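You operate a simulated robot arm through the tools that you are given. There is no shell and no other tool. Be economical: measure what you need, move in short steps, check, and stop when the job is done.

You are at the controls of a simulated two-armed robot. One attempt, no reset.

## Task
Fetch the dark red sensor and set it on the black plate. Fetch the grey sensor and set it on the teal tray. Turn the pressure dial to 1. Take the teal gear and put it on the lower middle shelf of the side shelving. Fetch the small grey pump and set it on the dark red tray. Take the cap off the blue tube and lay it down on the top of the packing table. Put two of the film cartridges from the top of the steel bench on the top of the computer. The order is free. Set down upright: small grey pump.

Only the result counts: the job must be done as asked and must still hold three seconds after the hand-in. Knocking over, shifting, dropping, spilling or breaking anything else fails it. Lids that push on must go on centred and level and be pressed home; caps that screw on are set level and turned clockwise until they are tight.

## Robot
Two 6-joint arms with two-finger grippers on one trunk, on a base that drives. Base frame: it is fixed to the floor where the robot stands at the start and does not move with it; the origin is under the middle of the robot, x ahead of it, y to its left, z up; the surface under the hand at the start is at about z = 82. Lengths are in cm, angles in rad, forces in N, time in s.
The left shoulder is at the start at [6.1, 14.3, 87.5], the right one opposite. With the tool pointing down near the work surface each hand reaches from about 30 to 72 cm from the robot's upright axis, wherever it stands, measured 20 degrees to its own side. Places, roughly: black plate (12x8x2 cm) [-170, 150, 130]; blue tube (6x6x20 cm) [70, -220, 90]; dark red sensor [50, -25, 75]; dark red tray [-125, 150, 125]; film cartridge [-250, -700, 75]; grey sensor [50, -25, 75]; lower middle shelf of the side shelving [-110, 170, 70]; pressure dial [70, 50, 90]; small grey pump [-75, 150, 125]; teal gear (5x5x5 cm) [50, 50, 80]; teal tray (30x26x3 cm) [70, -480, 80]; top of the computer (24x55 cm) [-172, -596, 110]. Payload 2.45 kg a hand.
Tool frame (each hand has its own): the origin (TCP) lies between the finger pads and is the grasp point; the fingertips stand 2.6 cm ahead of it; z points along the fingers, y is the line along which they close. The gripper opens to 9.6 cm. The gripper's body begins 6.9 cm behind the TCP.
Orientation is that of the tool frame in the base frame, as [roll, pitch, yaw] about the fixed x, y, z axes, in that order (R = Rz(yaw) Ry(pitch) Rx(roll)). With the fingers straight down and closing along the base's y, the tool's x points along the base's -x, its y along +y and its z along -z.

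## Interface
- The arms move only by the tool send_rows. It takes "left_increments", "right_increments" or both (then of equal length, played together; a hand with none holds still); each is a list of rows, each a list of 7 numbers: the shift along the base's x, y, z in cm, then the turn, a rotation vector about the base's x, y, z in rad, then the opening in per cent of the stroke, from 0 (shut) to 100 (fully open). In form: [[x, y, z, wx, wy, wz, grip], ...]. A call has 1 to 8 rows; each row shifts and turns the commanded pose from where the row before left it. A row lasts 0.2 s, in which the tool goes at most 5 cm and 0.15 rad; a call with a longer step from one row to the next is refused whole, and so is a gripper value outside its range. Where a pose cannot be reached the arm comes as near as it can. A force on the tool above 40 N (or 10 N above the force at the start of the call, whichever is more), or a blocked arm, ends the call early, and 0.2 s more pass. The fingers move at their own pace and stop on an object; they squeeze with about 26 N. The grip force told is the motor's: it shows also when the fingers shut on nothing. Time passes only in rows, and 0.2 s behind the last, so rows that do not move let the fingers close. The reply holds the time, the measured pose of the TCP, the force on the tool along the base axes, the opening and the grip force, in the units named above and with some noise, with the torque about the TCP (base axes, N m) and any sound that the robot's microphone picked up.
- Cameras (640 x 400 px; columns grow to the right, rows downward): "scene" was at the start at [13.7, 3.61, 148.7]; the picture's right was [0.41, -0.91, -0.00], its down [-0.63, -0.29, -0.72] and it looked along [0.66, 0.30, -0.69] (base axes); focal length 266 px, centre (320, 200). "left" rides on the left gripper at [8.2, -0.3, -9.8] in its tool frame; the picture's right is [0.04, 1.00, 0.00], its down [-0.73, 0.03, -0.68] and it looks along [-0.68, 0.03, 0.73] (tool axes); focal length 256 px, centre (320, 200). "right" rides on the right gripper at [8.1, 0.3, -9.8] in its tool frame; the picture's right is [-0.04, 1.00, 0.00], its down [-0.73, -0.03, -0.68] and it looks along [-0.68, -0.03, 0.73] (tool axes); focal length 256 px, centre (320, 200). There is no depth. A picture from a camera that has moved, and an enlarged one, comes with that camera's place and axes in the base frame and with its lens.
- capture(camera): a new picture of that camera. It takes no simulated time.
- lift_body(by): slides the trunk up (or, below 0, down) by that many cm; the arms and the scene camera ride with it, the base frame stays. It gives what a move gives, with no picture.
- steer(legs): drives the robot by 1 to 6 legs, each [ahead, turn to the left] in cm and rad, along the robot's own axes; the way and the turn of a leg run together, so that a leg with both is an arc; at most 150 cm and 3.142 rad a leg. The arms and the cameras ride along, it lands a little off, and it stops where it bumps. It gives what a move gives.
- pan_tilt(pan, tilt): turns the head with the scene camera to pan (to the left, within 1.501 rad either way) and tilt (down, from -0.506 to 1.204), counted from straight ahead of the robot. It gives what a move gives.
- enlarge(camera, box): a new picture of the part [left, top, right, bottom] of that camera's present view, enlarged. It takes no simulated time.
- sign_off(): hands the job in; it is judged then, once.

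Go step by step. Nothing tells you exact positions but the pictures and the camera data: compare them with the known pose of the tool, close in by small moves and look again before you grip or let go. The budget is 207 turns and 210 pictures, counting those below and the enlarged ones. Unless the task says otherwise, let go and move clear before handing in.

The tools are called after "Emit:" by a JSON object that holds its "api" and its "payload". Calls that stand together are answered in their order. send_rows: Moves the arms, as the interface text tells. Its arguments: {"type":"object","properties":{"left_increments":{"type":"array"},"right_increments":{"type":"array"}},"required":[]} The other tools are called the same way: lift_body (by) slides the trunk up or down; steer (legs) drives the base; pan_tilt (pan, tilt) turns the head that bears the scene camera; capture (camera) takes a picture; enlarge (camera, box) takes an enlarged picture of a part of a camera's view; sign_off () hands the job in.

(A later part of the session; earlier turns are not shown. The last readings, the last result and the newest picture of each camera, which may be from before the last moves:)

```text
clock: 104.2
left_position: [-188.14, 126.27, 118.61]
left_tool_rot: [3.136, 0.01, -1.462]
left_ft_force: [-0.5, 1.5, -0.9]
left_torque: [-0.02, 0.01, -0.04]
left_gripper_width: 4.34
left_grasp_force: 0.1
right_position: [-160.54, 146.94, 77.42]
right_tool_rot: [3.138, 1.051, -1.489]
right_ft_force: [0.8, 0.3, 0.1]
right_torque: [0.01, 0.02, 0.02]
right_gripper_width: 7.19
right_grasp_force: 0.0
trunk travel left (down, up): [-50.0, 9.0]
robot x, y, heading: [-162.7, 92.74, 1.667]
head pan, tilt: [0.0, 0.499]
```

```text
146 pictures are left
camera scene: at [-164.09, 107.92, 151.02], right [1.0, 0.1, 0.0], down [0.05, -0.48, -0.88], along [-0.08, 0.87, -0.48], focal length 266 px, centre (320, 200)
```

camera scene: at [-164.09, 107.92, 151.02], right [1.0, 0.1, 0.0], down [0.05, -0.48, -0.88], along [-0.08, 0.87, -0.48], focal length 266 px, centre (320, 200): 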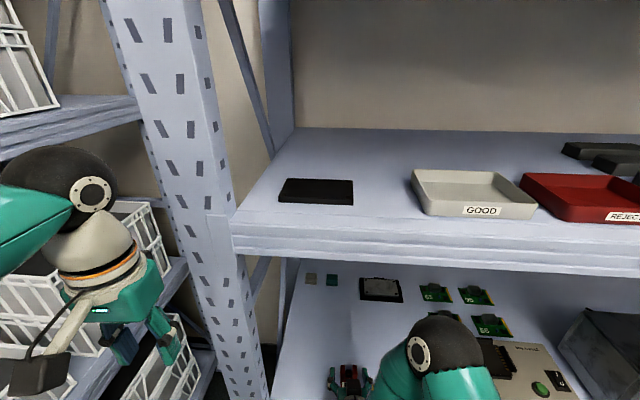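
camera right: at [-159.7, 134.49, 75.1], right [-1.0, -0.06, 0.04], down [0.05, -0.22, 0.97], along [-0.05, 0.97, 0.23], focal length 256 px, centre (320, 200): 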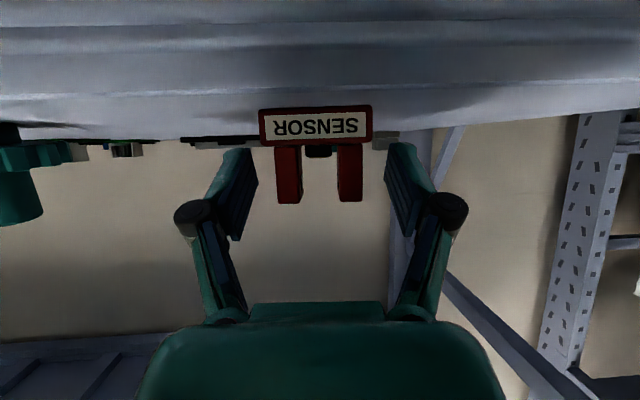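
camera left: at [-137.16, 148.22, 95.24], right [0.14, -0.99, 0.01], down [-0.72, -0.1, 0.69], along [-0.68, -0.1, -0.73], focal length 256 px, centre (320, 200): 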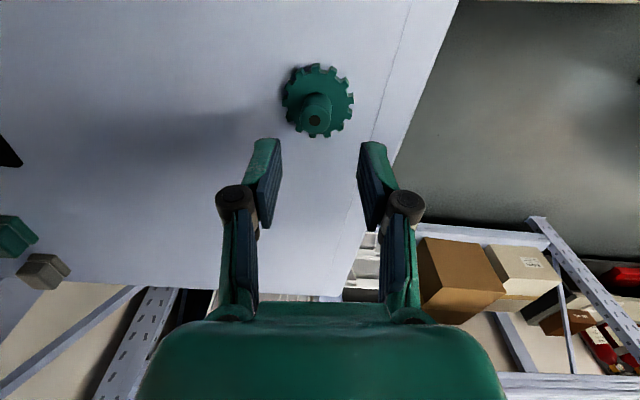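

The camera ends up on the underside, so a 45° tilt is safer. I rotate back a bit and grip.

Emit:
{"api": "send_rows", "payload": {"right_increments": [[0, 0, 0.1, -0.1296, -0.0106, 0, 75], [0, 0, 0, -0.1296, -0.0106, 0, 75], [0, 0, 0, 0, 0, 0, 20], [0, 0, 0, 0, 0, 0, 20], [0, 0, 0, 0, 0, 0, 20], [0, 0, 0, 0, 0, 0, 20]]}}

Emit:
{"api": "capture", "payload": {"camera": "right"}}

```text
clock: 105.6
left_position: [-188.07, 126.33, 118.77]
left_tool_rot: [3.136, 0.012, -1.464]
left_ft_force: [0.5, -0.4, 0.1]
left_torque: [0.03, 0.01, 0.02]
left_gripper_width: 4.31
left_grasp_force: 0.2
right_position: [-160.37, 147.02, 77.61]
right_tool_rot: [-3.141, 0.79, -1.488]
right_ft_force: [0.2, -0.2, 0.1]
right_torque: [-0.03, 0.01, 0.03]
right_gripper_width: 4.33
right_grasp_force: 25.9
trunk travel left (down, up): [-50.0, 9.0]
robot x, y, heading: [-163.03, 92.88, 1.662]
head pan, tilt: [0.0, 0.499]
```

```text
145 pictures are left
camera right: at [-159.65, 134.41, 78.59], right [-1.0, -0.05, 0.03], down [0.03, 0.04, 1.0], along [-0.06, 1.0, -0.03], focal length 256 px, centre (320, 200)
```

right: 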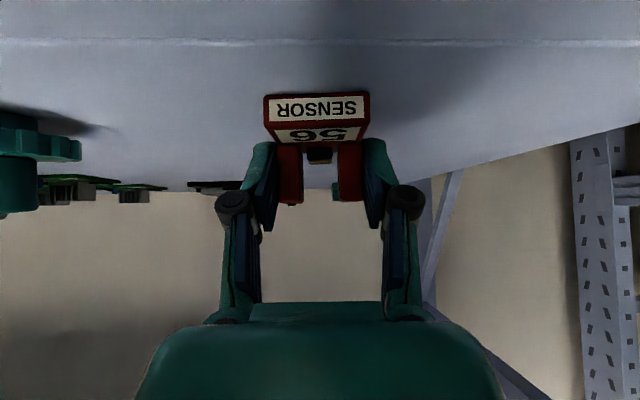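

Emit:
{"api": "send_rows", "payload": {"right_increments": [[0, 0, 2, 0, 0, 0, 20], [0, 0, 2.5, 0, 0, 0, 20], [0, -4.8, 0, 0, 0, 0, 20], [0, -4.8, 0, 0, 0, 0, 20], [0, -4.8, 0, 0, 0, 0, 20], [0, -4.8, 0, 0, 0, 0, 20], [-0.5, -1.5, 4.5, 0, 0, 0, 20], [-0.5, 0, 4.8, 0, 0, 0, 20]]}}

Emit:
{"api": "lift_body", "payload": {"by": 9}}

Emit:
{"api": "send_rows", "payload": {"right_increments": [[-1, 0, 4.8, 0, 0, 0, 20], [-1, 0, 4.8, 0, 0, 0, 20], [-1, 0, 4.8, 0, 0, 0, 20], [-1, 0, 4.8, 0, 0, 0, 20], [-1, 0, 4.8, 0, 0, 0, 20], [-1, 0, 4.8, 0, 0, 0, 20], [-0.5, 0, 4.8, 0, 0, 0, 20], [-0.5, 0, 4.8, 0, 0, 0, 20]]}}

Emit:
{"api": "capture", "payload": {"camera": "right"}}

Emit:
{"api": "capture", "payload": {"camera": "scene"}}

```text
clock: 107.4
left_position: [-188.02, 126.07, 118.83]
left_tool_rot: [3.137, 0.014, -1.464]
left_ft_force: [-0.1, -0.2, -0.2]
left_torque: [0.01, 0.05, 0.01]
left_gripper_width: 4.33
left_grasp_force: 0.0
right_position: [-165.76, 130.24, 91.23]
right_tool_rot: [3.14, 0.793, -1.485]
right_ft_force: [0.6, -1.0, -0.9]
right_torque: [0.01, -0.02, 0.02]
right_gripper_width: 4.32
right_grasp_force: 25.9
right hand out of reach, approached as far as the arm can: row 5, 6, 7
trunk travel left (down, up): [-50.0, 9.0]
robot x, y, heading: [-162.98, 92.36, 1.671]
head pan, tilt: [0.0, 0.499]
```

```text
clock: 108.7
left_position: [-188.22, 126.27, 127.71]
left_tool_rot: [3.137, 0.012, -1.464]
left_ft_force: [0.4, 1.1, 0.0]
left_torque: [0.02, -0.02, -0.01]
left_gripper_width: 4.33
left_grasp_force: 0.0
right_position: [-165.79, 130.52, 99.97]
right_tool_rot: [-3.141, 0.79, -1.487]
right_ft_force: [-0.4, -0.2, -0.7]
right_torque: [0.0, -0.03, 0.01]
right_gripper_width: 4.35
right_grasp_force: 26.0
trunk travel left (down, up): [-59.0, 0.0]
robot x, y, heading: [-162.72, 92.4, 1.66]
head pan, tilt: [0.0, 0.499]
```

```text
clock: 110.5
left_position: [-188.23, 126.04, 127.69]
left_tool_rot: [3.138, 0.011, -1.463]
left_ft_force: [0.0, -0.2, 1.4]
left_torque: [-0.01, -0.01, -0.02]
left_gripper_width: 4.32
left_grasp_force: 0.0
right_position: [-172.8, 130.27, 138.34]
right_tool_rot: [-3.137, 0.788, -1.484]
right_ft_force: [-0.4, 0.2, -0.1]
right_torque: [-0.02, -0.04, 0.0]
right_gripper_width: 4.32
right_grasp_force: 26.2
trunk travel left (down, up): [-59.0, 0.0]
robot x, y, heading: [-162.61, 92.48, 1.663]
head pan, tilt: [0.0, 0.499]
```

```text
144 pictures are left
camera right: at [-172.07, 117.62, 139.33], right [-1.0, -0.06, 0.03], down [0.02, 0.04, 1.0], along [-0.06, 1.0, -0.04], focal length 256 px, centre (320, 200)
```

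right: 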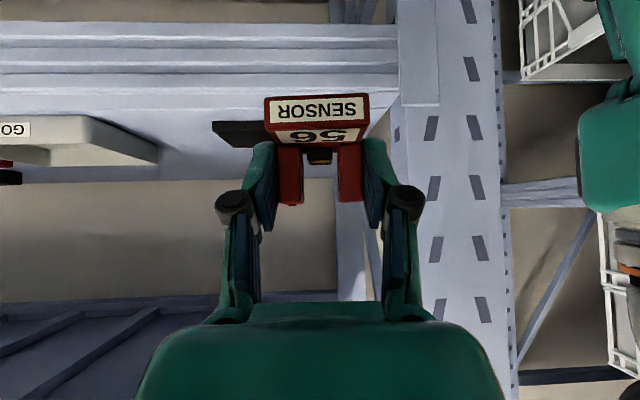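

```text
143 pictures are left
camera scene: at [-164.16, 107.84, 160.02], right [1.0, 0.1, 0.0], down [0.05, -0.48, -0.88], along [-0.08, 0.87, -0.48], focal length 266 px, centre (320, 200)
```

scene: 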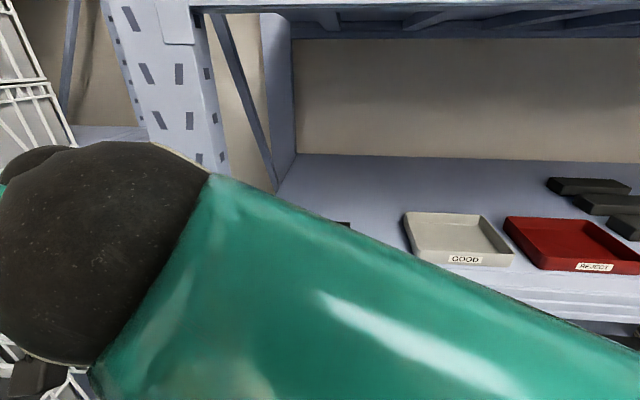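

I take the plate's centre at about (-168, 149) with its top near 131. Move over it, keeping 3 cm clearance.

Emit:
{"api": "send_rows", "payload": {"right_increments": [[2.4, 2, 0, 0, 0, 0, 20], [2.4, 4, 0, 0, 0, 0, 20], [0, 4, 0, 0, 0, 0, 20], [0, 4, 0, 0, 0, 0, 20], [0, 4, 0, 0, 0, 0, 20]]}}

Emit:
{"api": "capture", "payload": {"camera": "right"}}

Emit:
{"api": "capture", "payload": {"camera": "scene"}}

```text
clock: 111.7
left_position: [-188.09, 126.44, 127.64]
left_tool_rot: [3.137, 0.012, -1.464]
left_ft_force: [0.7, 0.8, 0.6]
left_torque: [-0.04, -0.03, -0.02]
left_gripper_width: 4.32
left_grasp_force: 0.1
right_position: [-168.15, 148.77, 138.33]
right_tool_rot: [-3.14, 0.79, -1.486]
right_ft_force: [-0.5, -0.3, -0.8]
right_torque: [-0.03, 0.0, -0.01]
right_gripper_width: 4.33
right_grasp_force: 25.2
trunk travel left (down, up): [-59.0, 0.0]
robot x, y, heading: [-162.47, 92.5, 1.671]
head pan, tilt: [0.0, 0.499]
```

```text
142 pictures are left
camera right: at [-167.29, 136.07, 139.31], right [-1.0, -0.06, 0.03], down [0.03, 0.04, 1.0], along [-0.06, 1.0, -0.03], focal length 256 px, centre (320, 200)
```

right: 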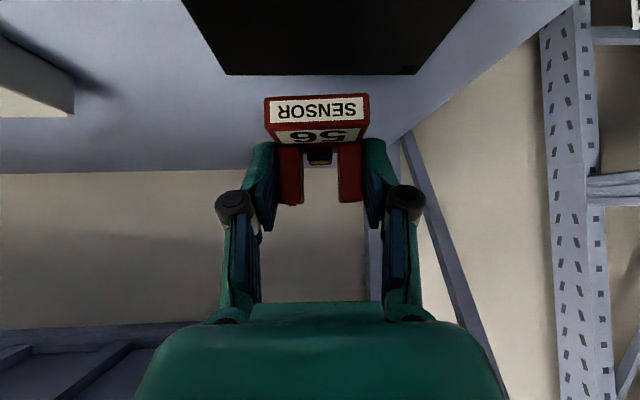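

```text
141 pictures are left
camera scene: at [-164.17, 108.07, 159.99], right [1.0, 0.1, 0.0], down [0.05, -0.48, -0.88], along [-0.08, 0.87, -0.48], focal length 266 px, centre (320, 200)
```

scene: 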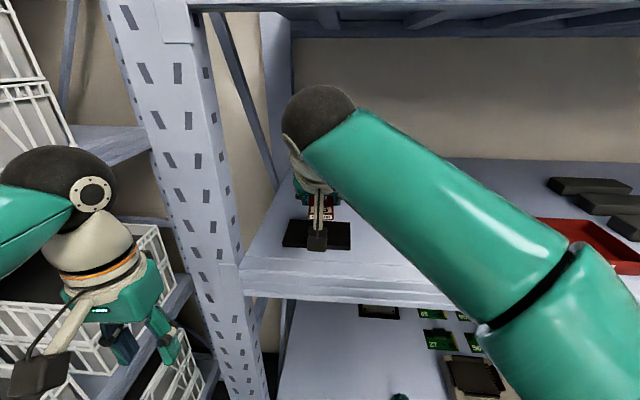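

Sensor is over the plate; shift 1 cm back and lower to contact.

Emit:
{"api": "send_rows", "payload": {"right_increments": [[0, -0.9, -1, 0, 0, 0, 20], [0, 0, -1, 0, 0, 0, 20], [0, 0, -0.6, 0, 0, 0, 20], [0, 0, -0.4, 0, 0, 0, 20]]}}

Emit:
{"api": "capture", "payload": {"camera": "right"}}

```text
clock: 112.7
left_position: [-188.17, 126.18, 127.73]
left_tool_rot: [3.137, 0.013, -1.463]
left_ft_force: [0.1, 0.0, 0.3]
left_torque: [-0.02, 0.0, -0.03]
left_gripper_width: 4.32
left_grasp_force: 0.0
right_position: [-167.81, 147.55, 135.38]
right_tool_rot: [-3.141, 0.791, -1.488]
right_ft_force: [-0.1, 0.5, -0.4]
right_torque: [-0.03, 0.0, 0.03]
right_gripper_width: 4.31
right_grasp_force: 26.1
trunk travel left (down, up): [-59.0, 0.0]
robot x, y, heading: [-162.73, 92.45, 1.666]
head pan, tilt: [0.0, 0.499]
```

```text
140 pictures are left
camera right: at [-167.2, 135.0, 136.3], right [-1.0, -0.05, 0.03], down [0.03, 0.04, 1.0], along [-0.06, 1.0, -0.03], focal length 256 px, centre (320, 200)
```

right: 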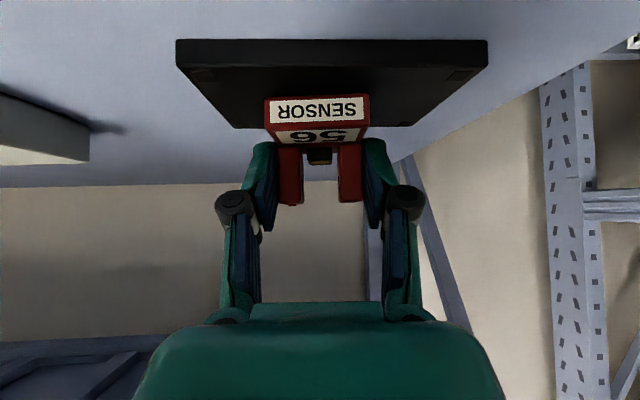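

Emit:
{"api": "send_rows", "payload": {"right_increments": [[0, 0, -0.4, 0, 0, 0, 20], [0, 0, -0.4, 0, 0, 0, 20]]}}

Emit:
{"api": "enlarge", "payload": {"camera": "right", "box": [160, 20, 500, 230]}}

```text
clock: 113.3
left_position: [-188.16, 126.19, 127.7]
left_tool_rot: [3.136, 0.012, -1.466]
left_ft_force: [0.8, -0.1, -0.2]
left_torque: [0.0, 0.0, -0.02]
left_gripper_width: 4.3
left_grasp_force: 0.1
right_position: [-168.01, 147.58, 134.69]
right_tool_rot: [3.14, 0.792, -1.489]
right_ft_force: [-0.5, 0.9, 3.4]
right_torque: [-0.07, 0.04, 0.01]
right_gripper_width: 4.36
right_grasp_force: 26.6
trunk travel left (down, up): [-59.0, 0.0]
robot x, y, heading: [-162.83, 92.88, 1.666]
head pan, tilt: [0.0, 0.499]
```

```text
1.88 times, centred on (330, 125) of right
camera zoom: at [-167.24, 134.96, 135.62], right [-1.0, -0.05, 0.03], down [0.03, 0.03, 1.0], along [-0.06, 1.0, -0.03], focal length 482 px, centre (301, 341)
```

zoom: 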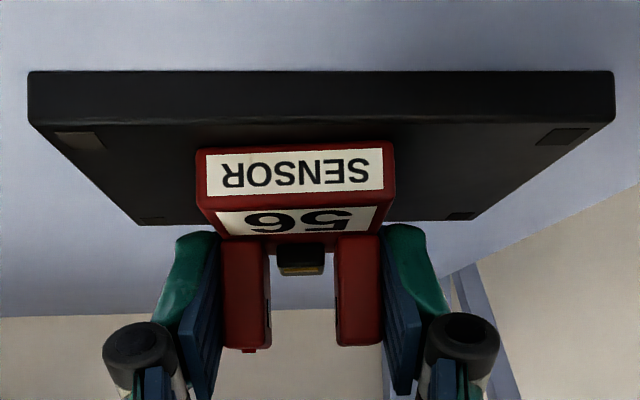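

Touching, well within the plate. Release and withdraw along the tool axis.

Emit:
{"api": "send_rows", "payload": {"right_increments": [[0, 0, -0.15, 0, 0, 0, 20], [0, 0, 0, 0, 0, 0, 45], [0, 0, 0, 0, 0, 0, 70], [0, 0, 0, 0, 0, 0, 70]]}}

Emit:
{"api": "send_rows", "payload": {"right_increments": [[0, -1.5, 1.5, 0, 0, 0, 70], [0, -3, 2.5, 0, 0, 0, 70], [0, -4.5, 0, 0, 0, 0, 70], [0, -4.5, 0, 0, 0, 0, 70]]}}

Emit:
{"api": "capture", "payload": {"camera": "right"}}

```text
clock: 114.3
left_position: [-188.11, 126.18, 127.69]
left_tool_rot: [3.137, 0.013, -1.465]
left_ft_force: [0.7, 0.3, 0.5]
left_torque: [0.01, 0.0, -0.01]
left_gripper_width: 4.31
left_grasp_force: 0.1
right_position: [-168.05, 147.58, 134.47]
right_tool_rot: [3.141, 0.791, -1.487]
right_ft_force: [-0.4, 0.8, 0.2]
right_torque: [-0.01, -0.01, -0.01]
right_gripper_width: 6.72
right_grasp_force: 0.1
trunk travel left (down, up): [-59.0, 0.0]
robot x, y, heading: [-162.66, 92.31, 1.668]
head pan, tilt: [0.0, 0.499]
```

```text
clock: 115.3
left_position: [-188.13, 126.1, 127.83]
left_tool_rot: [3.137, 0.013, -1.464]
left_ft_force: [0.0, 0.1, 0.4]
left_torque: [0.02, -0.03, 0.03]
left_gripper_width: 4.32
left_grasp_force: 0.0
right_position: [-168.06, 133.89, 138.73]
right_tool_rot: [3.141, 0.791, -1.489]
right_ft_force: [0.4, -1.1, 0.4]
right_torque: [0.01, -0.02, -0.05]
right_gripper_width: 6.72
right_grasp_force: 0.1
trunk travel left (down, up): [-59.0, 0.0]
robot x, y, heading: [-162.34, 92.9, 1.668]
head pan, tilt: [0.0, 0.499]
```

```text
138 pictures are left
camera right: at [-167.32, 121.27, 139.69], right [-1.0, -0.05, 0.03], down [0.03, 0.03, 1.0], along [-0.06, 1.0, -0.03], focal length 256 px, centre (320, 200)
```

right: 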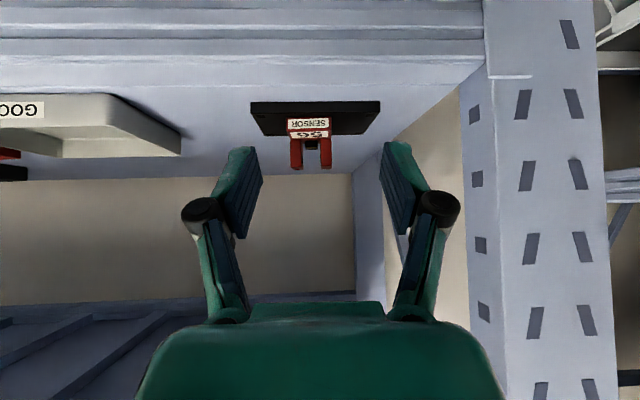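

Sensor 56 is on the plate. I back off a little, turn right and drive toward the pump.

Emit:
{"api": "send_rows", "payload": {"right_increments": [[1.5, -3, -1, 0, 0, 0, 70], [1.5, -3, -1, 0, 0, 0, 70]]}}

Emit:
{"api": "steer", "payload": {"legs": [[-7, 0], [0, -1.66]]}}

```text
clock: 115.9
left_position: [-188.06, 126.07, 127.65]
left_tool_rot: [3.138, 0.013, -1.466]
left_ft_force: [0.0, 0.1, 0.3]
left_torque: [0.0, -0.02, 0.01]
left_gripper_width: 4.33
left_grasp_force: 0.2
right_position: [-164.92, 128.07, 136.64]
right_tool_rot: [3.141, 0.79, -1.488]
right_ft_force: [-1.2, -0.5, -0.1]
right_torque: [-0.01, -0.01, 0.0]
right_gripper_width: 6.71
right_grasp_force: 0.0
trunk travel left (down, up): [-59.0, 0.0]
robot x, y, heading: [-162.63, 92.46, 1.666]
head pan, tilt: [0.0, 0.499]
```

```text
clock: 121.4
left_position: [-126.09, 107.75, 127.68]
left_tool_rot: [3.136, 0.012, -3.128]
left_ft_force: [0.5, 0.1, 0.2]
left_torque: [-0.03, -0.03, 0.03]
left_gripper_width: 4.31
left_grasp_force: 0.1
right_position: [-126.38, 84.75, 136.67]
right_tool_rot: [-3.141, 0.791, 3.132]
right_ft_force: [0.4, 0.0, 0.7]
right_torque: [-0.03, 0.0, -0.01]
right_gripper_width: 6.73
right_grasp_force: 0.1
trunk travel left (down, up): [-59.0, 0.0]
robot x, y, heading: [-162.26, 89.97, 0.007]
head pan, tilt: [0.0, 0.499]
```

Emit:
{"api": "steer", "payload": {"legs": [[60, 0]]}}

Emit:
{"api": "steer", "payload": {"legs": [[0, 1.571]]}}

Emit:
{"api": "pan_tilt", "payload": {"pan": -0.3, "tilt": 0.5}}

Emit:
{"api": "capture", "payload": {"camera": "scene"}}

Emit:
{"api": "capture", "payload": {"camera": "right"}}

```text
clock: 124.9
left_position: [-65.72, 108.52, 127.59]
left_tool_rot: [3.137, 0.011, -3.13]
left_ft_force: [0.7, -0.1, 0.0]
left_torque: [-0.01, 0.04, -0.01]
left_gripper_width: 4.31
left_grasp_force: 0.0
right_position: [-65.98, 85.14, 136.65]
right_tool_rot: [-3.141, 0.79, 3.13]
right_ft_force: [-0.2, 0.8, 0.0]
right_torque: [0.0, 0.02, 0.0]
right_gripper_width: 6.68
right_grasp_force: 0.1
trunk travel left (down, up): [-59.0, 0.0]
robot x, y, heading: [-101.61, 90.85, 0.006]
head pan, tilt: [0.0, 0.499]
```

```text
clock: 129.5
left_position: [-118.03, 127.38, 127.76]
left_tool_rot: [3.137, 0.014, -1.594]
left_ft_force: [0.6, 0.3, -0.3]
left_torque: [0.03, 0.01, -0.02]
left_gripper_width: 4.33
left_grasp_force: 0.2
right_position: [-94.85, 126.34, 136.66]
right_tool_rot: [-3.141, 0.79, -1.616]
right_ft_force: [0.2, 0.5, 0.6]
right_torque: [-0.03, 0.0, -0.03]
right_gripper_width: 6.74
right_grasp_force: 0.2
trunk travel left (down, up): [-59.0, 0.0]
robot x, y, heading: [-97.85, 90.89, 1.535]
head pan, tilt: [0.0, 0.499]
```

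```text
clock: 130.3
left_position: [-117.74, 127.51, 127.86]
left_tool_rot: [3.132, 0.011, -1.595]
left_ft_force: [0.8, -0.5, 0.4]
left_torque: [0.0, 0.05, -0.01]
left_gripper_width: 4.31
left_grasp_force: 0.0
right_position: [-94.66, 126.24, 136.77]
right_tool_rot: [3.138, 0.789, -1.621]
right_ft_force: [0.0, 0.3, -0.2]
right_torque: [0.0, 0.08, 0.07]
right_gripper_width: 6.73
right_grasp_force: 0.0
trunk travel left (down, up): [-59.0, 0.0]
robot x, y, heading: [-97.22, 91.01, 1.534]
head pan, tilt: [-0.3, 0.499]
```

```text
137 pictures are left
camera scene: at [-93.93, 105.67, 160.02], right [0.95, -0.33, 0.0], down [-0.16, -0.45, -0.88], along [0.29, 0.83, -0.48], focal length 266 px, centre (320, 200)
```

scene: 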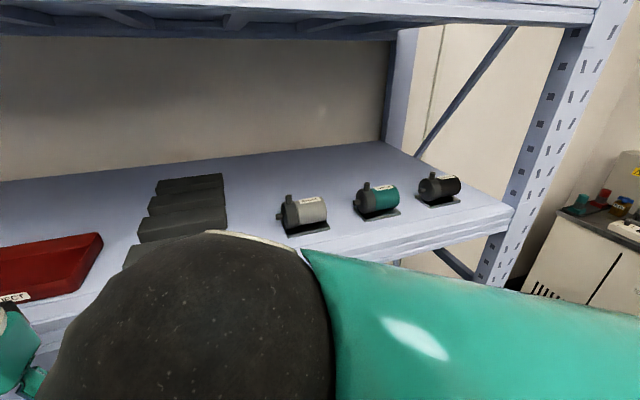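

```text
136 pictures are left
camera right: at [-95.51, 113.69, 137.72], right [-1.0, 0.07, 0.03], down [0.03, 0.03, 1.0], along [0.07, 1.0, -0.03], focal length 256 px, centre (320, 200)
```

right: 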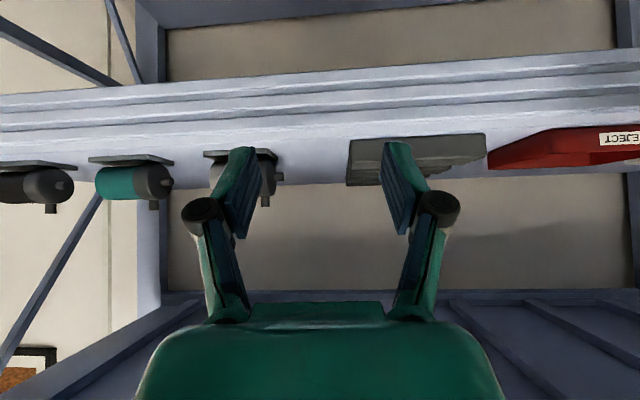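

Emit:
{"api": "enlarge", "payload": {"camera": "scene", "box": [250, 160, 490, 250]}}

Emit:
{"api": "enlarge", "payload": {"camera": "right", "box": [80, 110, 320, 250]}}

```text
2.67 times, centred on (370, 205) of scene
camera zoom: at [-93.93, 105.67, 160.02], right [0.95, -0.33, 0.0], down [-0.16, -0.45, -0.88], along [0.29, 0.83, -0.48], focal length 710 px, centre (187, 187)
```

zoom: 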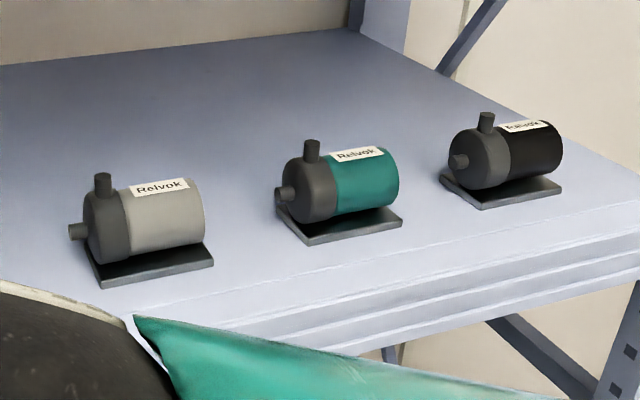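

```text
2.67 times, centred on (200, 180) of right
camera zoom: at [-95.51, 113.69, 137.72], right [-1.0, 0.07, 0.03], down [0.03, 0.03, 1.0], along [0.07, 1.0, -0.03], focal length 683 px, centre (640, 253)
```

zoom: 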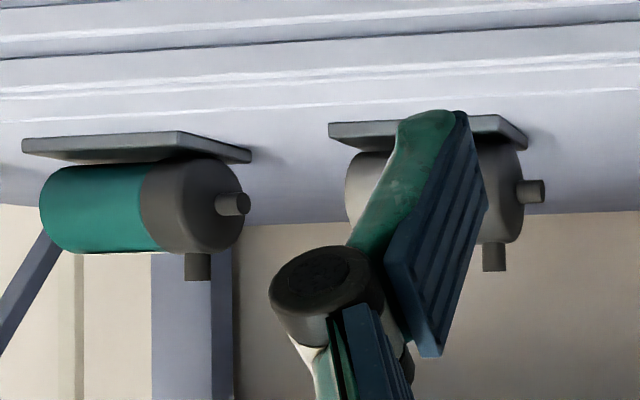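

The pump is ~9 cm long along x with a ~5 cm cylinder, so I must grip it across (front–back) from above with a slight forward tilt. I re-orient the right hand and raise the left hand, and drive a bit closer.

Emit:
{"api": "send_rows", "payload": {"right_increments": [[0, 0, 1, -0.118, 0, 0.016, 85], [0, 0, 1, -0.118, 0, 0.016, 85], [0, 0, 1, -0.118, 0, 0.016, 85]], "left_increments": [[0, 0, 4.5, 0, 0, 0, 45], [0, 0, 4.5, 0, 0, 0, 45], [0, 0, 4.5, 0, 0, 0, 45]]}}

Emit:
{"api": "send_rows", "payload": {"right_increments": [[0, 0, 1, 0, 0.0615, -0.133, 85], [0, 0, 1, 0, 0.0615, -0.133, 85], [0, 0, 1, 0, 0.0615, -0.133, 85], [0, 0, 1, 0, 0.0615, -0.133, 85], [0, 0, 0, 0, 0.0615, -0.133, 85], [0, 0, 0, 0, 0.0615, -0.133, 85], [0, 0, 0, 0, 0.0615, -0.133, 85], [0, 0, 0, 0, 0.0615, -0.133, 85]]}}

Emit:
{"api": "send_rows", "payload": {"right_increments": [[0, 0, 0, 0, 0.0575, -0.124, 85], [0, 0, 0, 0, 0.0575, -0.124, 85], [0, 0, 0, 0, 0.0575, -0.124, 85]]}}

Emit:
{"api": "capture", "payload": {"camera": "right"}}

Emit:
{"api": "capture", "payload": {"camera": "scene"}}

```text
clock: 131.1
left_position: [-118.03, 127.29, 136.66]
left_tool_rot: [3.136, 0.013, -1.594]
left_ft_force: [0.1, 0.2, -0.6]
left_torque: [0.04, -0.02, 0.0]
left_gripper_width: 4.32
left_grasp_force: 0.1
left hand out of reach, approached as far as the arm can: row 3
right_position: [-95.13, 126.2, 139.81]
right_tool_rot: [-3.132, 0.433, -1.561]
right_ft_force: [-1.5, 0.0, -1.0]
right_torque: [0.01, -0.02, -0.03]
right_gripper_width: 8.16
right_grasp_force: 0.0
trunk travel left (down, up): [-59.0, 0.0]
robot x, y, heading: [-97.61, 90.71, 1.535]
head pan, tilt: [-0.3, 0.499]
```

```text
clock: 132.9
left_position: [-117.94, 127.25, 136.63]
left_tool_rot: [3.135, 0.013, -1.594]
left_ft_force: [0.6, 1.3, 0.6]
left_torque: [0.01, -0.06, 0.03]
left_gripper_width: 4.32
left_grasp_force: 0.1
right_position: [-95.06, 126.29, 143.83]
right_tool_rot: [2.745, 0.168, -2.772]
right_ft_force: [-0.2, 0.4, -0.1]
right_torque: [-0.01, -0.01, 0.01]
right_gripper_width: 8.16
right_grasp_force: 0.0
trunk travel left (down, up): [-59.0, 0.0]
robot x, y, heading: [-97.6, 90.83, 1.54]
head pan, tilt: [-0.3, 0.499]
```

```text
clock: 133.7
left_position: [-117.97, 127.22, 136.66]
left_tool_rot: [3.137, 0.013, -1.594]
left_ft_force: [-0.2, 0.0, 0.1]
left_torque: [0.0, -0.03, -0.04]
left_gripper_width: 4.32
left_grasp_force: 0.1
right_position: [-94.98, 126.32, 143.84]
right_tool_rot: [2.716, 0.001, 3.135]
right_ft_force: [0.4, -0.2, 0.6]
right_torque: [0.01, 0.0, 0.01]
right_gripper_width: 8.14
right_grasp_force: 0.1
trunk travel left (down, up): [-59.0, 0.0]
robot x, y, heading: [-97.42, 90.72, 1.541]
head pan, tilt: [-0.3, 0.499]
```

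```text
133 pictures are left
camera right: at [-103.13, 122.67, 152.7], right [0.05, 0.91, 0.41], down [0.73, -0.31, 0.61], along [0.68, 0.27, -0.68], focal length 256 px, centre (320, 200)
```

right: 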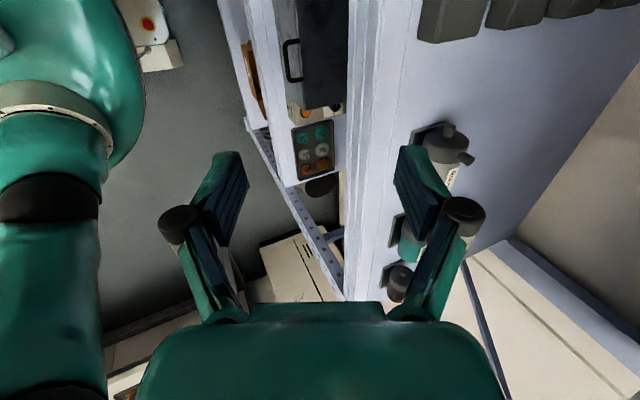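

```text
132 pictures are left
camera scene: at [-94.19, 105.68, 160.02], right [0.94, -0.33, 0.0], down [-0.16, -0.45, -0.88], along [0.29, 0.83, -0.48], focal length 266 px, centre (320, 200)
```

scene: 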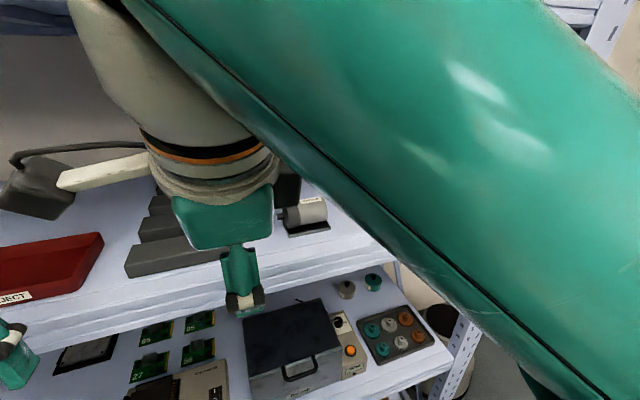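

Emit:
{"api": "enlarge", "payload": {"camera": "right", "box": [360, 90, 520, 290]}}

```text
2.00 times, centred on (440, 190) of right
camera zoom: at [-103.13, 122.67, 152.7], right [0.05, 0.91, 0.41], down [0.73, -0.31, 0.61], along [0.68, 0.27, -0.68], focal length 512 px, centre (80, 220)
```

zoom: 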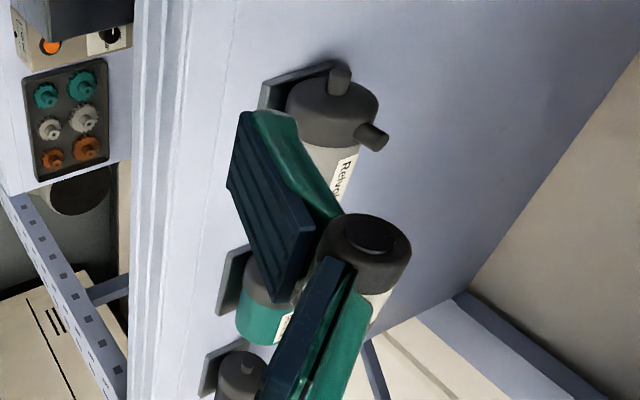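

Emit:
{"api": "steer", "payload": {"legs": [[7, 0.03]]}}

Emit:
{"api": "send_rows", "payload": {"right_increments": [[4, 0, 0, 0, 0, 0, 85], [4, 0, 0, 0, 0, 0, 85], [4, 0, 0, 0, 0, 0, 85], [0, 3, 0, 0, 0, 0, 85], [0, 3, 0, 0, 0, 0, 85]]}}

Emit:
{"api": "capture", "payload": {"camera": "right"}}

Emit:
{"api": "capture", "payload": {"camera": "scene"}}

```text
clock: 134.7
left_position: [-118.87, 134.01, 136.53]
left_tool_rot: [3.136, 0.011, -1.564]
left_ft_force: [0.1, 0.1, -0.4]
left_torque: [-0.02, -0.01, 0.01]
left_gripper_width: 4.33
left_grasp_force: 0.1
right_position: [-95.87, 133.8, 143.65]
right_tool_rot: [2.717, 0.004, -3.118]
right_ft_force: [-0.1, -0.2, -0.4]
right_torque: [-0.03, -0.02, -0.01]
right_gripper_width: 8.19
right_grasp_force: 0.1
trunk travel left (down, up): [-59.0, 0.0]
robot x, y, heading: [-97.15, 97.92, 1.569]
head pan, tilt: [-0.3, 0.499]
```

```text
clock: 135.9
left_position: [-118.84, 133.74, 136.74]
left_tool_rot: [3.138, 0.012, -1.562]
left_ft_force: [-0.1, 0.2, -0.4]
left_torque: [-0.03, 0.07, -0.02]
left_gripper_width: 4.32
left_grasp_force: 0.0
right_position: [-83.7, 139.67, 143.74]
right_tool_rot: [2.716, 0.003, -3.118]
right_ft_force: [0.8, -1.2, -0.2]
right_torque: [-0.01, 0.0, 0.02]
right_gripper_width: 8.17
right_grasp_force: 0.1
trunk travel left (down, up): [-59.0, 0.0]
robot x, y, heading: [-97.36, 97.79, 1.574]
head pan, tilt: [-0.3, 0.499]
```

```text
130 pictures are left
camera right: at [-91.74, 135.81, 152.72], right [0.02, 0.91, 0.41], down [0.74, -0.29, 0.61], along [0.67, 0.3, -0.68], focal length 256 px, centre (320, 200)
```

right: 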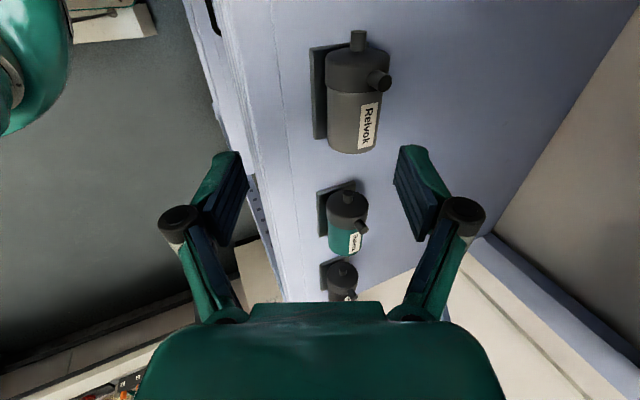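

```text
129 pictures are left
camera scene: at [-94.36, 112.96, 160.01], right [0.96, -0.29, 0.0], down [-0.14, -0.46, -0.88], along [0.26, 0.84, -0.48], focal length 266 px, centre (320, 200)
```

scene: 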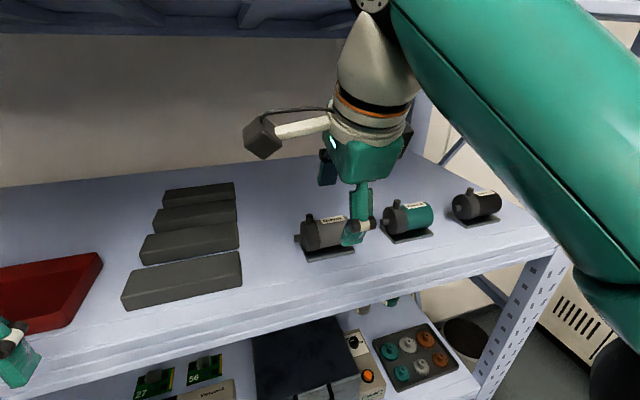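

Emit:
{"api": "send_rows", "payload": {"right_increments": [[0.8, 2.8, -0.5, 0, 0, 0, 85], [0.8, 2.7, -1.2, 0, 0, 0, 85], [0, 0, -2, 0, 0, 0, 85]]}}

Emit:
{"api": "capture", "payload": {"camera": "right"}}

Emit:
{"api": "enlarge", "payload": {"camera": "scene", "box": [220, 100, 480, 290]}}

```text
clock: 136.7
left_position: [-118.79, 133.94, 136.59]
left_tool_rot: [3.137, 0.01, -1.563]
left_ft_force: [0.3, 0.3, 0.7]
left_torque: [-0.03, 0.02, 0.0]
left_gripper_width: 4.34
left_grasp_force: 0.0
right_position: [-82.04, 145.23, 139.89]
right_tool_rot: [2.716, 0.002, -3.117]
right_ft_force: [0.9, -0.4, -0.9]
right_torque: [-0.05, 0.02, 0.01]
right_gripper_width: 8.17
right_grasp_force: 0.1
trunk travel left (down, up): [-59.0, 0.0]
robot x, y, heading: [-97.17, 97.59, 1.575]
head pan, tilt: [-0.3, 0.499]
```

```text
128 pictures are left
camera right: at [-90.19, 141.43, 148.85], right [0.02, 0.91, 0.41], down [0.74, -0.29, 0.61], along [0.67, 0.29, -0.68], focal length 256 px, centre (320, 200)
```

right: 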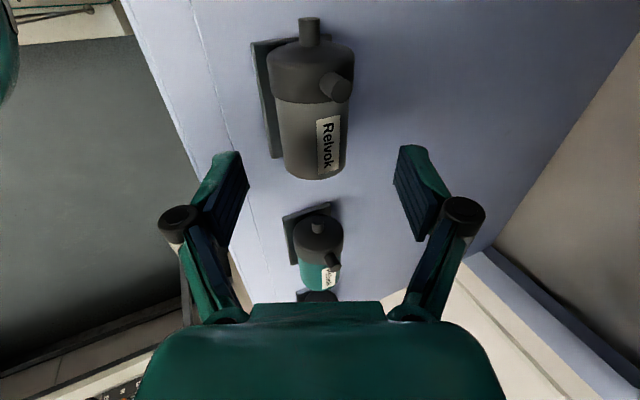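

```text
2.11 times, centred on (350, 195) of scene
camera zoom: at [-94.34, 113.11, 159.99], right [0.96, -0.29, 0.0], down [-0.14, -0.46, -0.88], along [0.26, 0.84, -0.48], focal length 560 px, centre (257, 210)
```

zoom: 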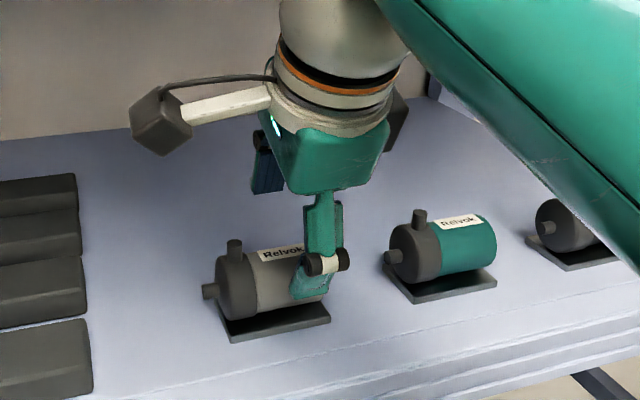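

Emit:
{"api": "send_rows", "payload": {"right_increments": [[0, 1.2, -2.8, 0, 0, 0, 85], [0, 1.0, -2.2, 0, 0, 0, 85]]}}

Emit:
{"api": "capture", "payload": {"camera": "right"}}

Emit:
{"api": "enlarge", "payload": {"camera": "scene", "box": [220, 100, 480, 290]}}

```text
clock: 137.3
left_position: [-118.97, 133.83, 136.72]
left_tool_rot: [3.138, 0.012, -1.564]
left_ft_force: [-0.4, 0.3, -0.2]
left_torque: [-0.03, -0.02, 0.0]
left_gripper_width: 4.31
left_grasp_force: 0.0
right_position: [-82.37, 147.18, 135.15]
right_tool_rot: [2.714, 0.001, -3.118]
right_ft_force: [0.4, -0.1, 0.0]
right_torque: [0.03, -0.03, -0.01]
right_gripper_width: 8.16
right_grasp_force: 0.1
trunk travel left (down, up): [-59.0, 0.0]
robot x, y, heading: [-97.18, 97.66, 1.573]
head pan, tilt: [-0.3, 0.499]
```

```text
126 pictures are left
camera right: at [-90.37, 143.29, 144.06], right [0.02, 0.91, 0.41], down [0.74, -0.29, 0.61], along [0.67, 0.3, -0.68], focal length 256 px, centre (320, 200)
```

right: 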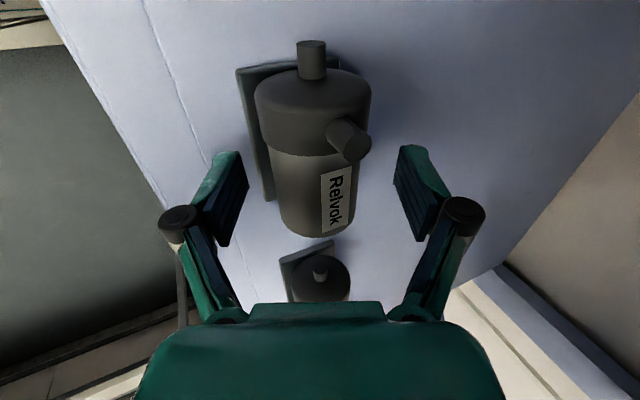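

```text
2.11 times, centred on (350, 195) of scene
camera zoom: at [-94.49, 112.88, 160.02], right [0.96, -0.29, 0.0], down [-0.14, -0.46, -0.88], along [0.26, 0.84, -0.48], focal length 560 px, centre (257, 210)
```

zoom: 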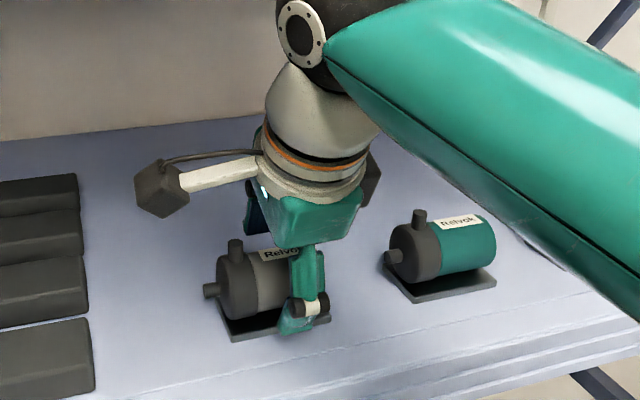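

Emit:
{"api": "send_rows", "payload": {"right_increments": [[0, 0, 0, 0, 0, 0, 65], [0, 0.2, -0.45, 0, 0, 0, 65], [0, 0.2, -0.45, 0, 0, 0, 65]]}}

Emit:
{"api": "send_rows", "payload": {"right_increments": [[0, 0, 0, 0, 0, 0, 20], [0, 0, 0, 0, 0, 0, 20], [0, 0, 0, 0, 0, 0, 20]]}}

Emit:
{"api": "capture", "payload": {"camera": "right"}}

Emit:
{"api": "enlarge", "payload": {"camera": "scene", "box": [220, 100, 480, 290]}}

```text
clock: 138.1
left_position: [-119.01, 133.74, 136.73]
left_tool_rot: [3.135, 0.013, -1.563]
left_ft_force: [0.0, -1.2, 0.5]
left_torque: [0.01, 0.03, 0.01]
left_gripper_width: 4.32
left_grasp_force: 0.0
right_position: [-82.3, 147.51, 134.36]
right_tool_rot: [2.713, 0.003, -3.117]
right_ft_force: [0.2, -1.5, 3.7]
right_torque: [-0.12, -0.09, 0.0]
right_gripper_width: 6.35
right_grasp_force: 0.6
trunk travel left (down, up): [-59.0, 0.0]
robot x, y, heading: [-97.32, 97.69, 1.576]
head pan, tilt: [-0.3, 0.499]
```

```text
clock: 138.9
left_position: [-118.99, 133.6, 136.62]
left_tool_rot: [3.137, 0.011, -1.563]
left_ft_force: [-0.1, 0.6, 0.4]
left_torque: [0.02, 0.01, -0.02]
left_gripper_width: 4.32
left_grasp_force: 0.0
right_position: [-82.34, 147.55, 134.45]
right_tool_rot: [2.712, 0.001, -3.119]
right_ft_force: [0.2, 0.6, 13.7]
right_torque: [0.07, 0.3, -0.23]
right_gripper_width: 4.64
right_grasp_force: 26.2
trunk travel left (down, up): [-59.0, 0.0]
robot x, y, heading: [-97.27, 98.12, 1.574]
head pan, tilt: [-0.3, 0.499]
```

```text
124 pictures are left
camera right: at [-90.33, 143.59, 143.27], right [0.02, 0.91, 0.42], down [0.74, -0.29, 0.61], along [0.67, 0.3, -0.68], focal length 256 px, centre (320, 200)
```

right: 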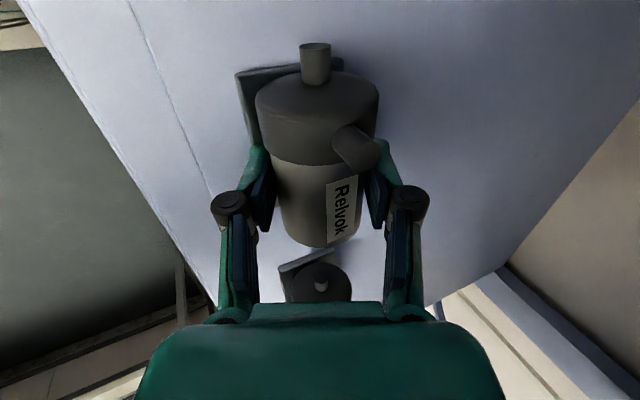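

```text
2.11 times, centred on (350, 195) of scene
camera zoom: at [-94.46, 112.79, 160.04], right [0.96, -0.29, 0.0], down [-0.14, -0.46, -0.88], along [0.26, 0.84, -0.48], focal length 560 px, centre (257, 210)
```

zoom: 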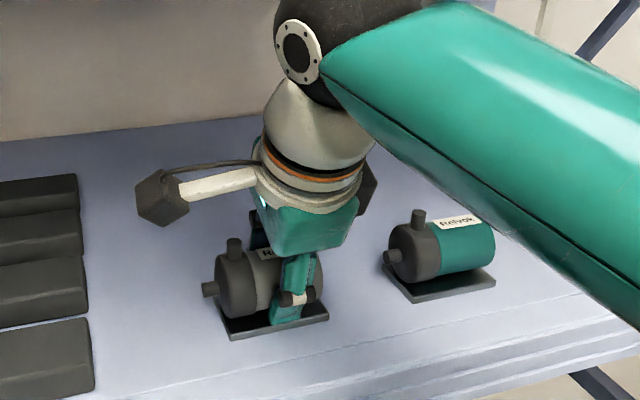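

Gripped (4.6 cm). Lift gently and look.

Emit:
{"api": "send_rows", "payload": {"right_increments": [[0, 0, 0.5, 0, 0, 0, 15], [0, 0, 1, 0, 0, 0, 15], [0, 0, 1.5, 0, 0, 0, 15], [0, 0, 2, 0, 0, 0, 15]]}}

Emit:
{"api": "enlarge", "payload": {"camera": "scene", "box": [220, 100, 480, 290]}}

Emit:
{"api": "capture", "payload": {"camera": "right"}}

```text
clock: 139.9
left_position: [-118.94, 133.78, 136.69]
left_tool_rot: [3.138, 0.012, -1.564]
left_ft_force: [0.5, 0.0, 0.4]
left_torque: [0.04, -0.01, -0.01]
left_gripper_width: 4.33
left_grasp_force: 0.0
right_position: [-82.33, 147.64, 139.23]
right_tool_rot: [2.717, 0.003, -3.116]
right_ft_force: [-0.2, -0.4, -4.4]
right_torque: [0.02, -0.03, -0.01]
right_gripper_width: 4.65
right_grasp_force: 26.0
trunk travel left (down, up): [-59.0, 0.0]
robot x, y, heading: [-97.39, 97.5, 1.568]
head pan, tilt: [-0.3, 0.499]
```

```text
2.11 times, centred on (350, 195) of scene
camera zoom: at [-94.47, 112.92, 160.01], right [0.96, -0.29, 0.0], down [-0.14, -0.46, -0.88], along [0.26, 0.84, -0.48], focal length 560 px, centre (257, 210)
```

zoom: 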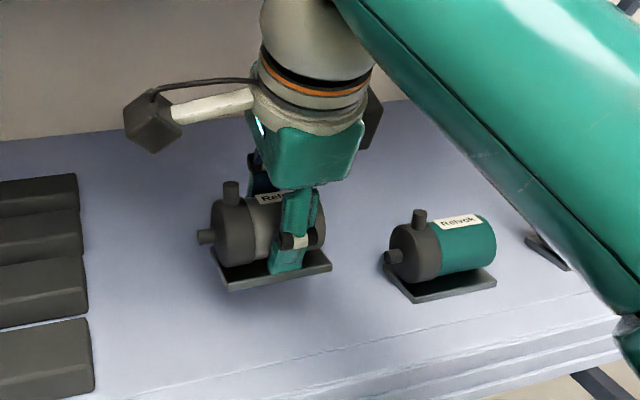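

```text
121 pictures are left
camera right: at [-90.48, 143.71, 148.12], right [0.02, 0.91, 0.41], down [0.74, -0.29, 0.61], along [0.67, 0.29, -0.68], focal length 256 px, centre (320, 200)
```

right: 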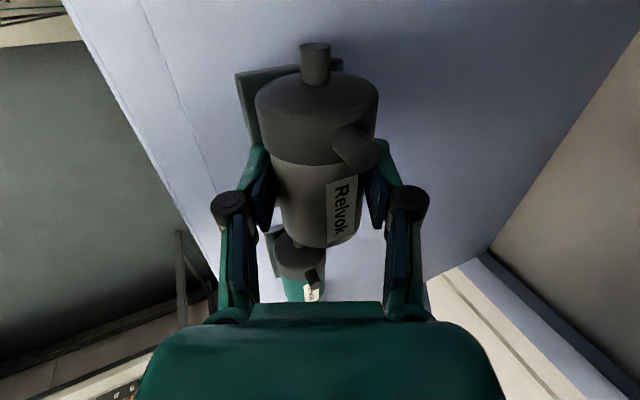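

Pump held level. Retract, back off, and shift left toward the red tray.

Emit:
{"api": "send_rows", "payload": {"right_increments": [[0, -3, 1, 0, 0, 0, 15], [0, -4, 1, 0, 0, 0, 15], [-3, -3.4, 1, 0, 0, 0, 15], [-3, -3.4, 0, 0, 0, 0, 15], [-3, 0, 0, 0, 0, 0, 15]]}}

Emit:
{"api": "steer", "payload": {"legs": [[-8, 0], [0, 1.571]]}}

```text
clock: 141.1
left_position: [-119.06, 133.83, 136.6]
left_tool_rot: [3.138, 0.012, -1.564]
left_ft_force: [-0.6, 0.5, -0.4]
left_torque: [-0.02, -0.02, 0.04]
left_gripper_width: 4.31
left_grasp_force: 0.1
right_position: [-91.41, 133.75, 142.33]
right_tool_rot: [2.715, 0.005, -3.119]
right_ft_force: [-0.4, 0.3, -4.7]
right_torque: [-0.05, -0.06, -0.04]
right_gripper_width: 4.65
right_grasp_force: 26.1
trunk travel left (down, up): [-59.0, 0.0]
robot x, y, heading: [-97.33, 98.25, 1.573]
head pan, tilt: [-0.3, 0.499]
```

```text
clock: 145.8
left_position: [-136.62, 74.23, 136.41]
left_tool_rot: [3.14, 0.016, -0.161]
left_ft_force: [-0.1, -0.4, -0.6]
left_torque: [0.09, -0.03, 0.03]
left_gripper_width: 4.33
left_grasp_force: 0.1
right_position: [-132.1, 101.71, 142.45]
right_tool_rot: [2.715, 0.006, -1.712]
right_ft_force: [-0.3, -1.5, -4.9]
right_torque: [0.1, -0.03, -0.05]
right_gripper_width: 4.63
right_grasp_force: 25.8
trunk travel left (down, up): [-59.0, 0.0]
robot x, y, heading: [-97.15, 93.96, 3.0]
head pan, tilt: [-0.3, 0.499]
stopped in leg 2: the robot was blocked; the commanded pose is now the measured one
```

Emit:
{"api": "steer", "payload": {"legs": [[46, 0.14]]}}

Emit:
{"api": "steer", "payload": {"legs": [[0, -1.571]]}}

Emit:
{"api": "pan_tilt", "payload": {"pan": -0.2, "tilt": 0.55}}

Emit:
{"api": "capture", "payload": {"camera": "scene"}}

Emit:
{"api": "capture", "payload": {"camera": "right"}}

```text
clock: 148.6
left_position: [-179.21, 73.24, 136.55]
left_tool_rot: [3.136, 0.018, -0.031]
left_ft_force: [0.6, 0.1, -1.1]
left_torque: [0.0, 0.0, 0.0]
left_gripper_width: 4.31
left_grasp_force: 0.1
right_position: [-178.34, 100.96, 142.47]
right_tool_rot: [2.714, 0.001, -1.581]
right_ft_force: [0.3, 0.0, -4.9]
right_torque: [0.02, -0.04, -0.03]
right_gripper_width: 4.66
right_grasp_force: 26.0
trunk travel left (down, up): [-59.0, 0.0]
robot x, y, heading: [-142.24, 98.51, 3.133]
head pan, tilt: [-0.3, 0.499]
```

```text
clock: 152.6
left_position: [-173.12, 130.67, 136.7]
left_tool_rot: [3.135, 0.019, -1.427]
left_ft_force: [0.3, 0.3, 0.0]
left_torque: [-0.05, 0.09, -0.03]
left_gripper_width: 4.31
left_grasp_force: 0.1
right_position: [-145.56, 134.61, 142.38]
right_tool_rot: [2.717, 0.001, -2.978]
right_ft_force: [1.5, 1.2, -4.6]
right_torque: [-0.06, 0.06, 0.0]
right_gripper_width: 4.61
right_grasp_force: 25.8
trunk travel left (down, up): [-59.0, 0.0]
robot x, y, heading: [-146.88, 97.54, 1.716]
head pan, tilt: [-0.3, 0.499]
stopped in leg 1: the robot was blocked; the commanded pose is now the measured one
```

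```text
clock: 153.3
left_position: [-173.68, 130.5, 136.75]
left_tool_rot: [3.138, 0.018, -1.424]
left_ft_force: [0.3, 0.3, -0.2]
left_torque: [-0.01, -0.06, -0.01]
left_gripper_width: 4.33
left_grasp_force: 0.0
right_position: [-146.09, 134.38, 142.49]
right_tool_rot: [2.717, 0.004, -2.975]
right_ft_force: [-1.1, 0.3, -4.7]
right_torque: [-0.02, -0.09, -0.01]
right_gripper_width: 4.64
right_grasp_force: 25.6
trunk travel left (down, up): [-59.0, 0.0]
robot x, y, heading: [-147.54, 97.73, 1.715]
head pan, tilt: [-0.201, 0.55]
```

```text
120 pictures are left
camera scene: at [-147.43, 112.79, 159.56], right [1.0, -0.06, 0.0], down [-0.03, -0.52, -0.85], along [0.05, 0.85, -0.52], focal length 266 px, centre (320, 200)
```

scene: 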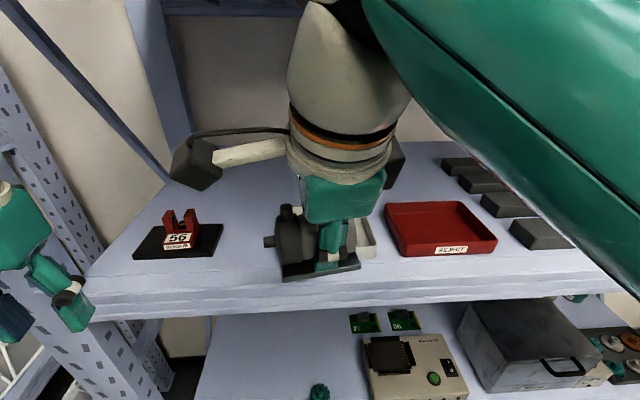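

```text
119 pictures are left
camera right: at [-153.66, 129.42, 151.43], right [-0.11, 0.9, 0.41], down [0.77, -0.18, 0.61], along [0.63, 0.39, -0.68], focal length 256 px, centre (320, 200)
```

right: 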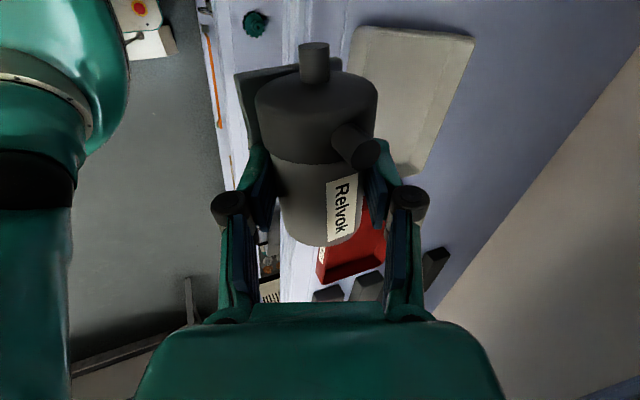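

Tray centre ≈(-124, 149.5). I need the robot ~12 cm further right; turn, shift, turn back.

Emit:
{"api": "steer", "payload": {"legs": [[-3, 0], [0, -1.715], [9, 0]]}}

Emit:
{"api": "steer", "payload": {"legs": [[0, 1.571]]}}

```text
clock: 157.9
left_position: [-114.84, 123.06, 136.83]
left_tool_rot: [3.135, 0.021, -2.932]
left_ft_force: [-0.3, -0.8, 0.4]
left_torque: [0.09, 0.05, -0.01]
left_gripper_width: 4.33
left_grasp_force: 0.0
right_position: [-109.34, 95.85, 142.48]
right_tool_rot: [2.719, -0.001, 1.799]
right_ft_force: [0.0, -2.0, -4.9]
right_torque: [0.08, 0.07, 0.04]
right_gripper_width: 4.64
right_grasp_force: 26.4
trunk travel left (down, up): [-59.0, 0.0]
robot x, y, heading: [-147.1, 99.7, 0.18]
head pan, tilt: [-0.201, 0.55]
stopped in leg 2: the robot was blocked; the commanded pose is now the measured one
```

```text
clock: 162.0
left_position: [-165.95, 136.02, 136.78]
left_tool_rot: [-3.141, 0.023, -1.525]
left_ft_force: [-1.9, 0.1, 0.5]
left_torque: [0.02, -0.11, -0.01]
left_gripper_width: 4.33
left_grasp_force: 0.0
right_position: [-138.21, 136.93, 142.47]
right_tool_rot: [2.719, 0.006, -3.076]
right_ft_force: [-0.8, 0.4, -5.3]
right_torque: [-0.01, -0.15, -0.06]
right_gripper_width: 4.65
right_grasp_force: 26.5
trunk travel left (down, up): [-59.0, 0.0]
robot x, y, heading: [-142.55, 100.06, 1.605]
head pan, tilt: [-0.201, 0.55]
stopped in leg 1: the robot was blocked; the commanded pose is now the measured one
```

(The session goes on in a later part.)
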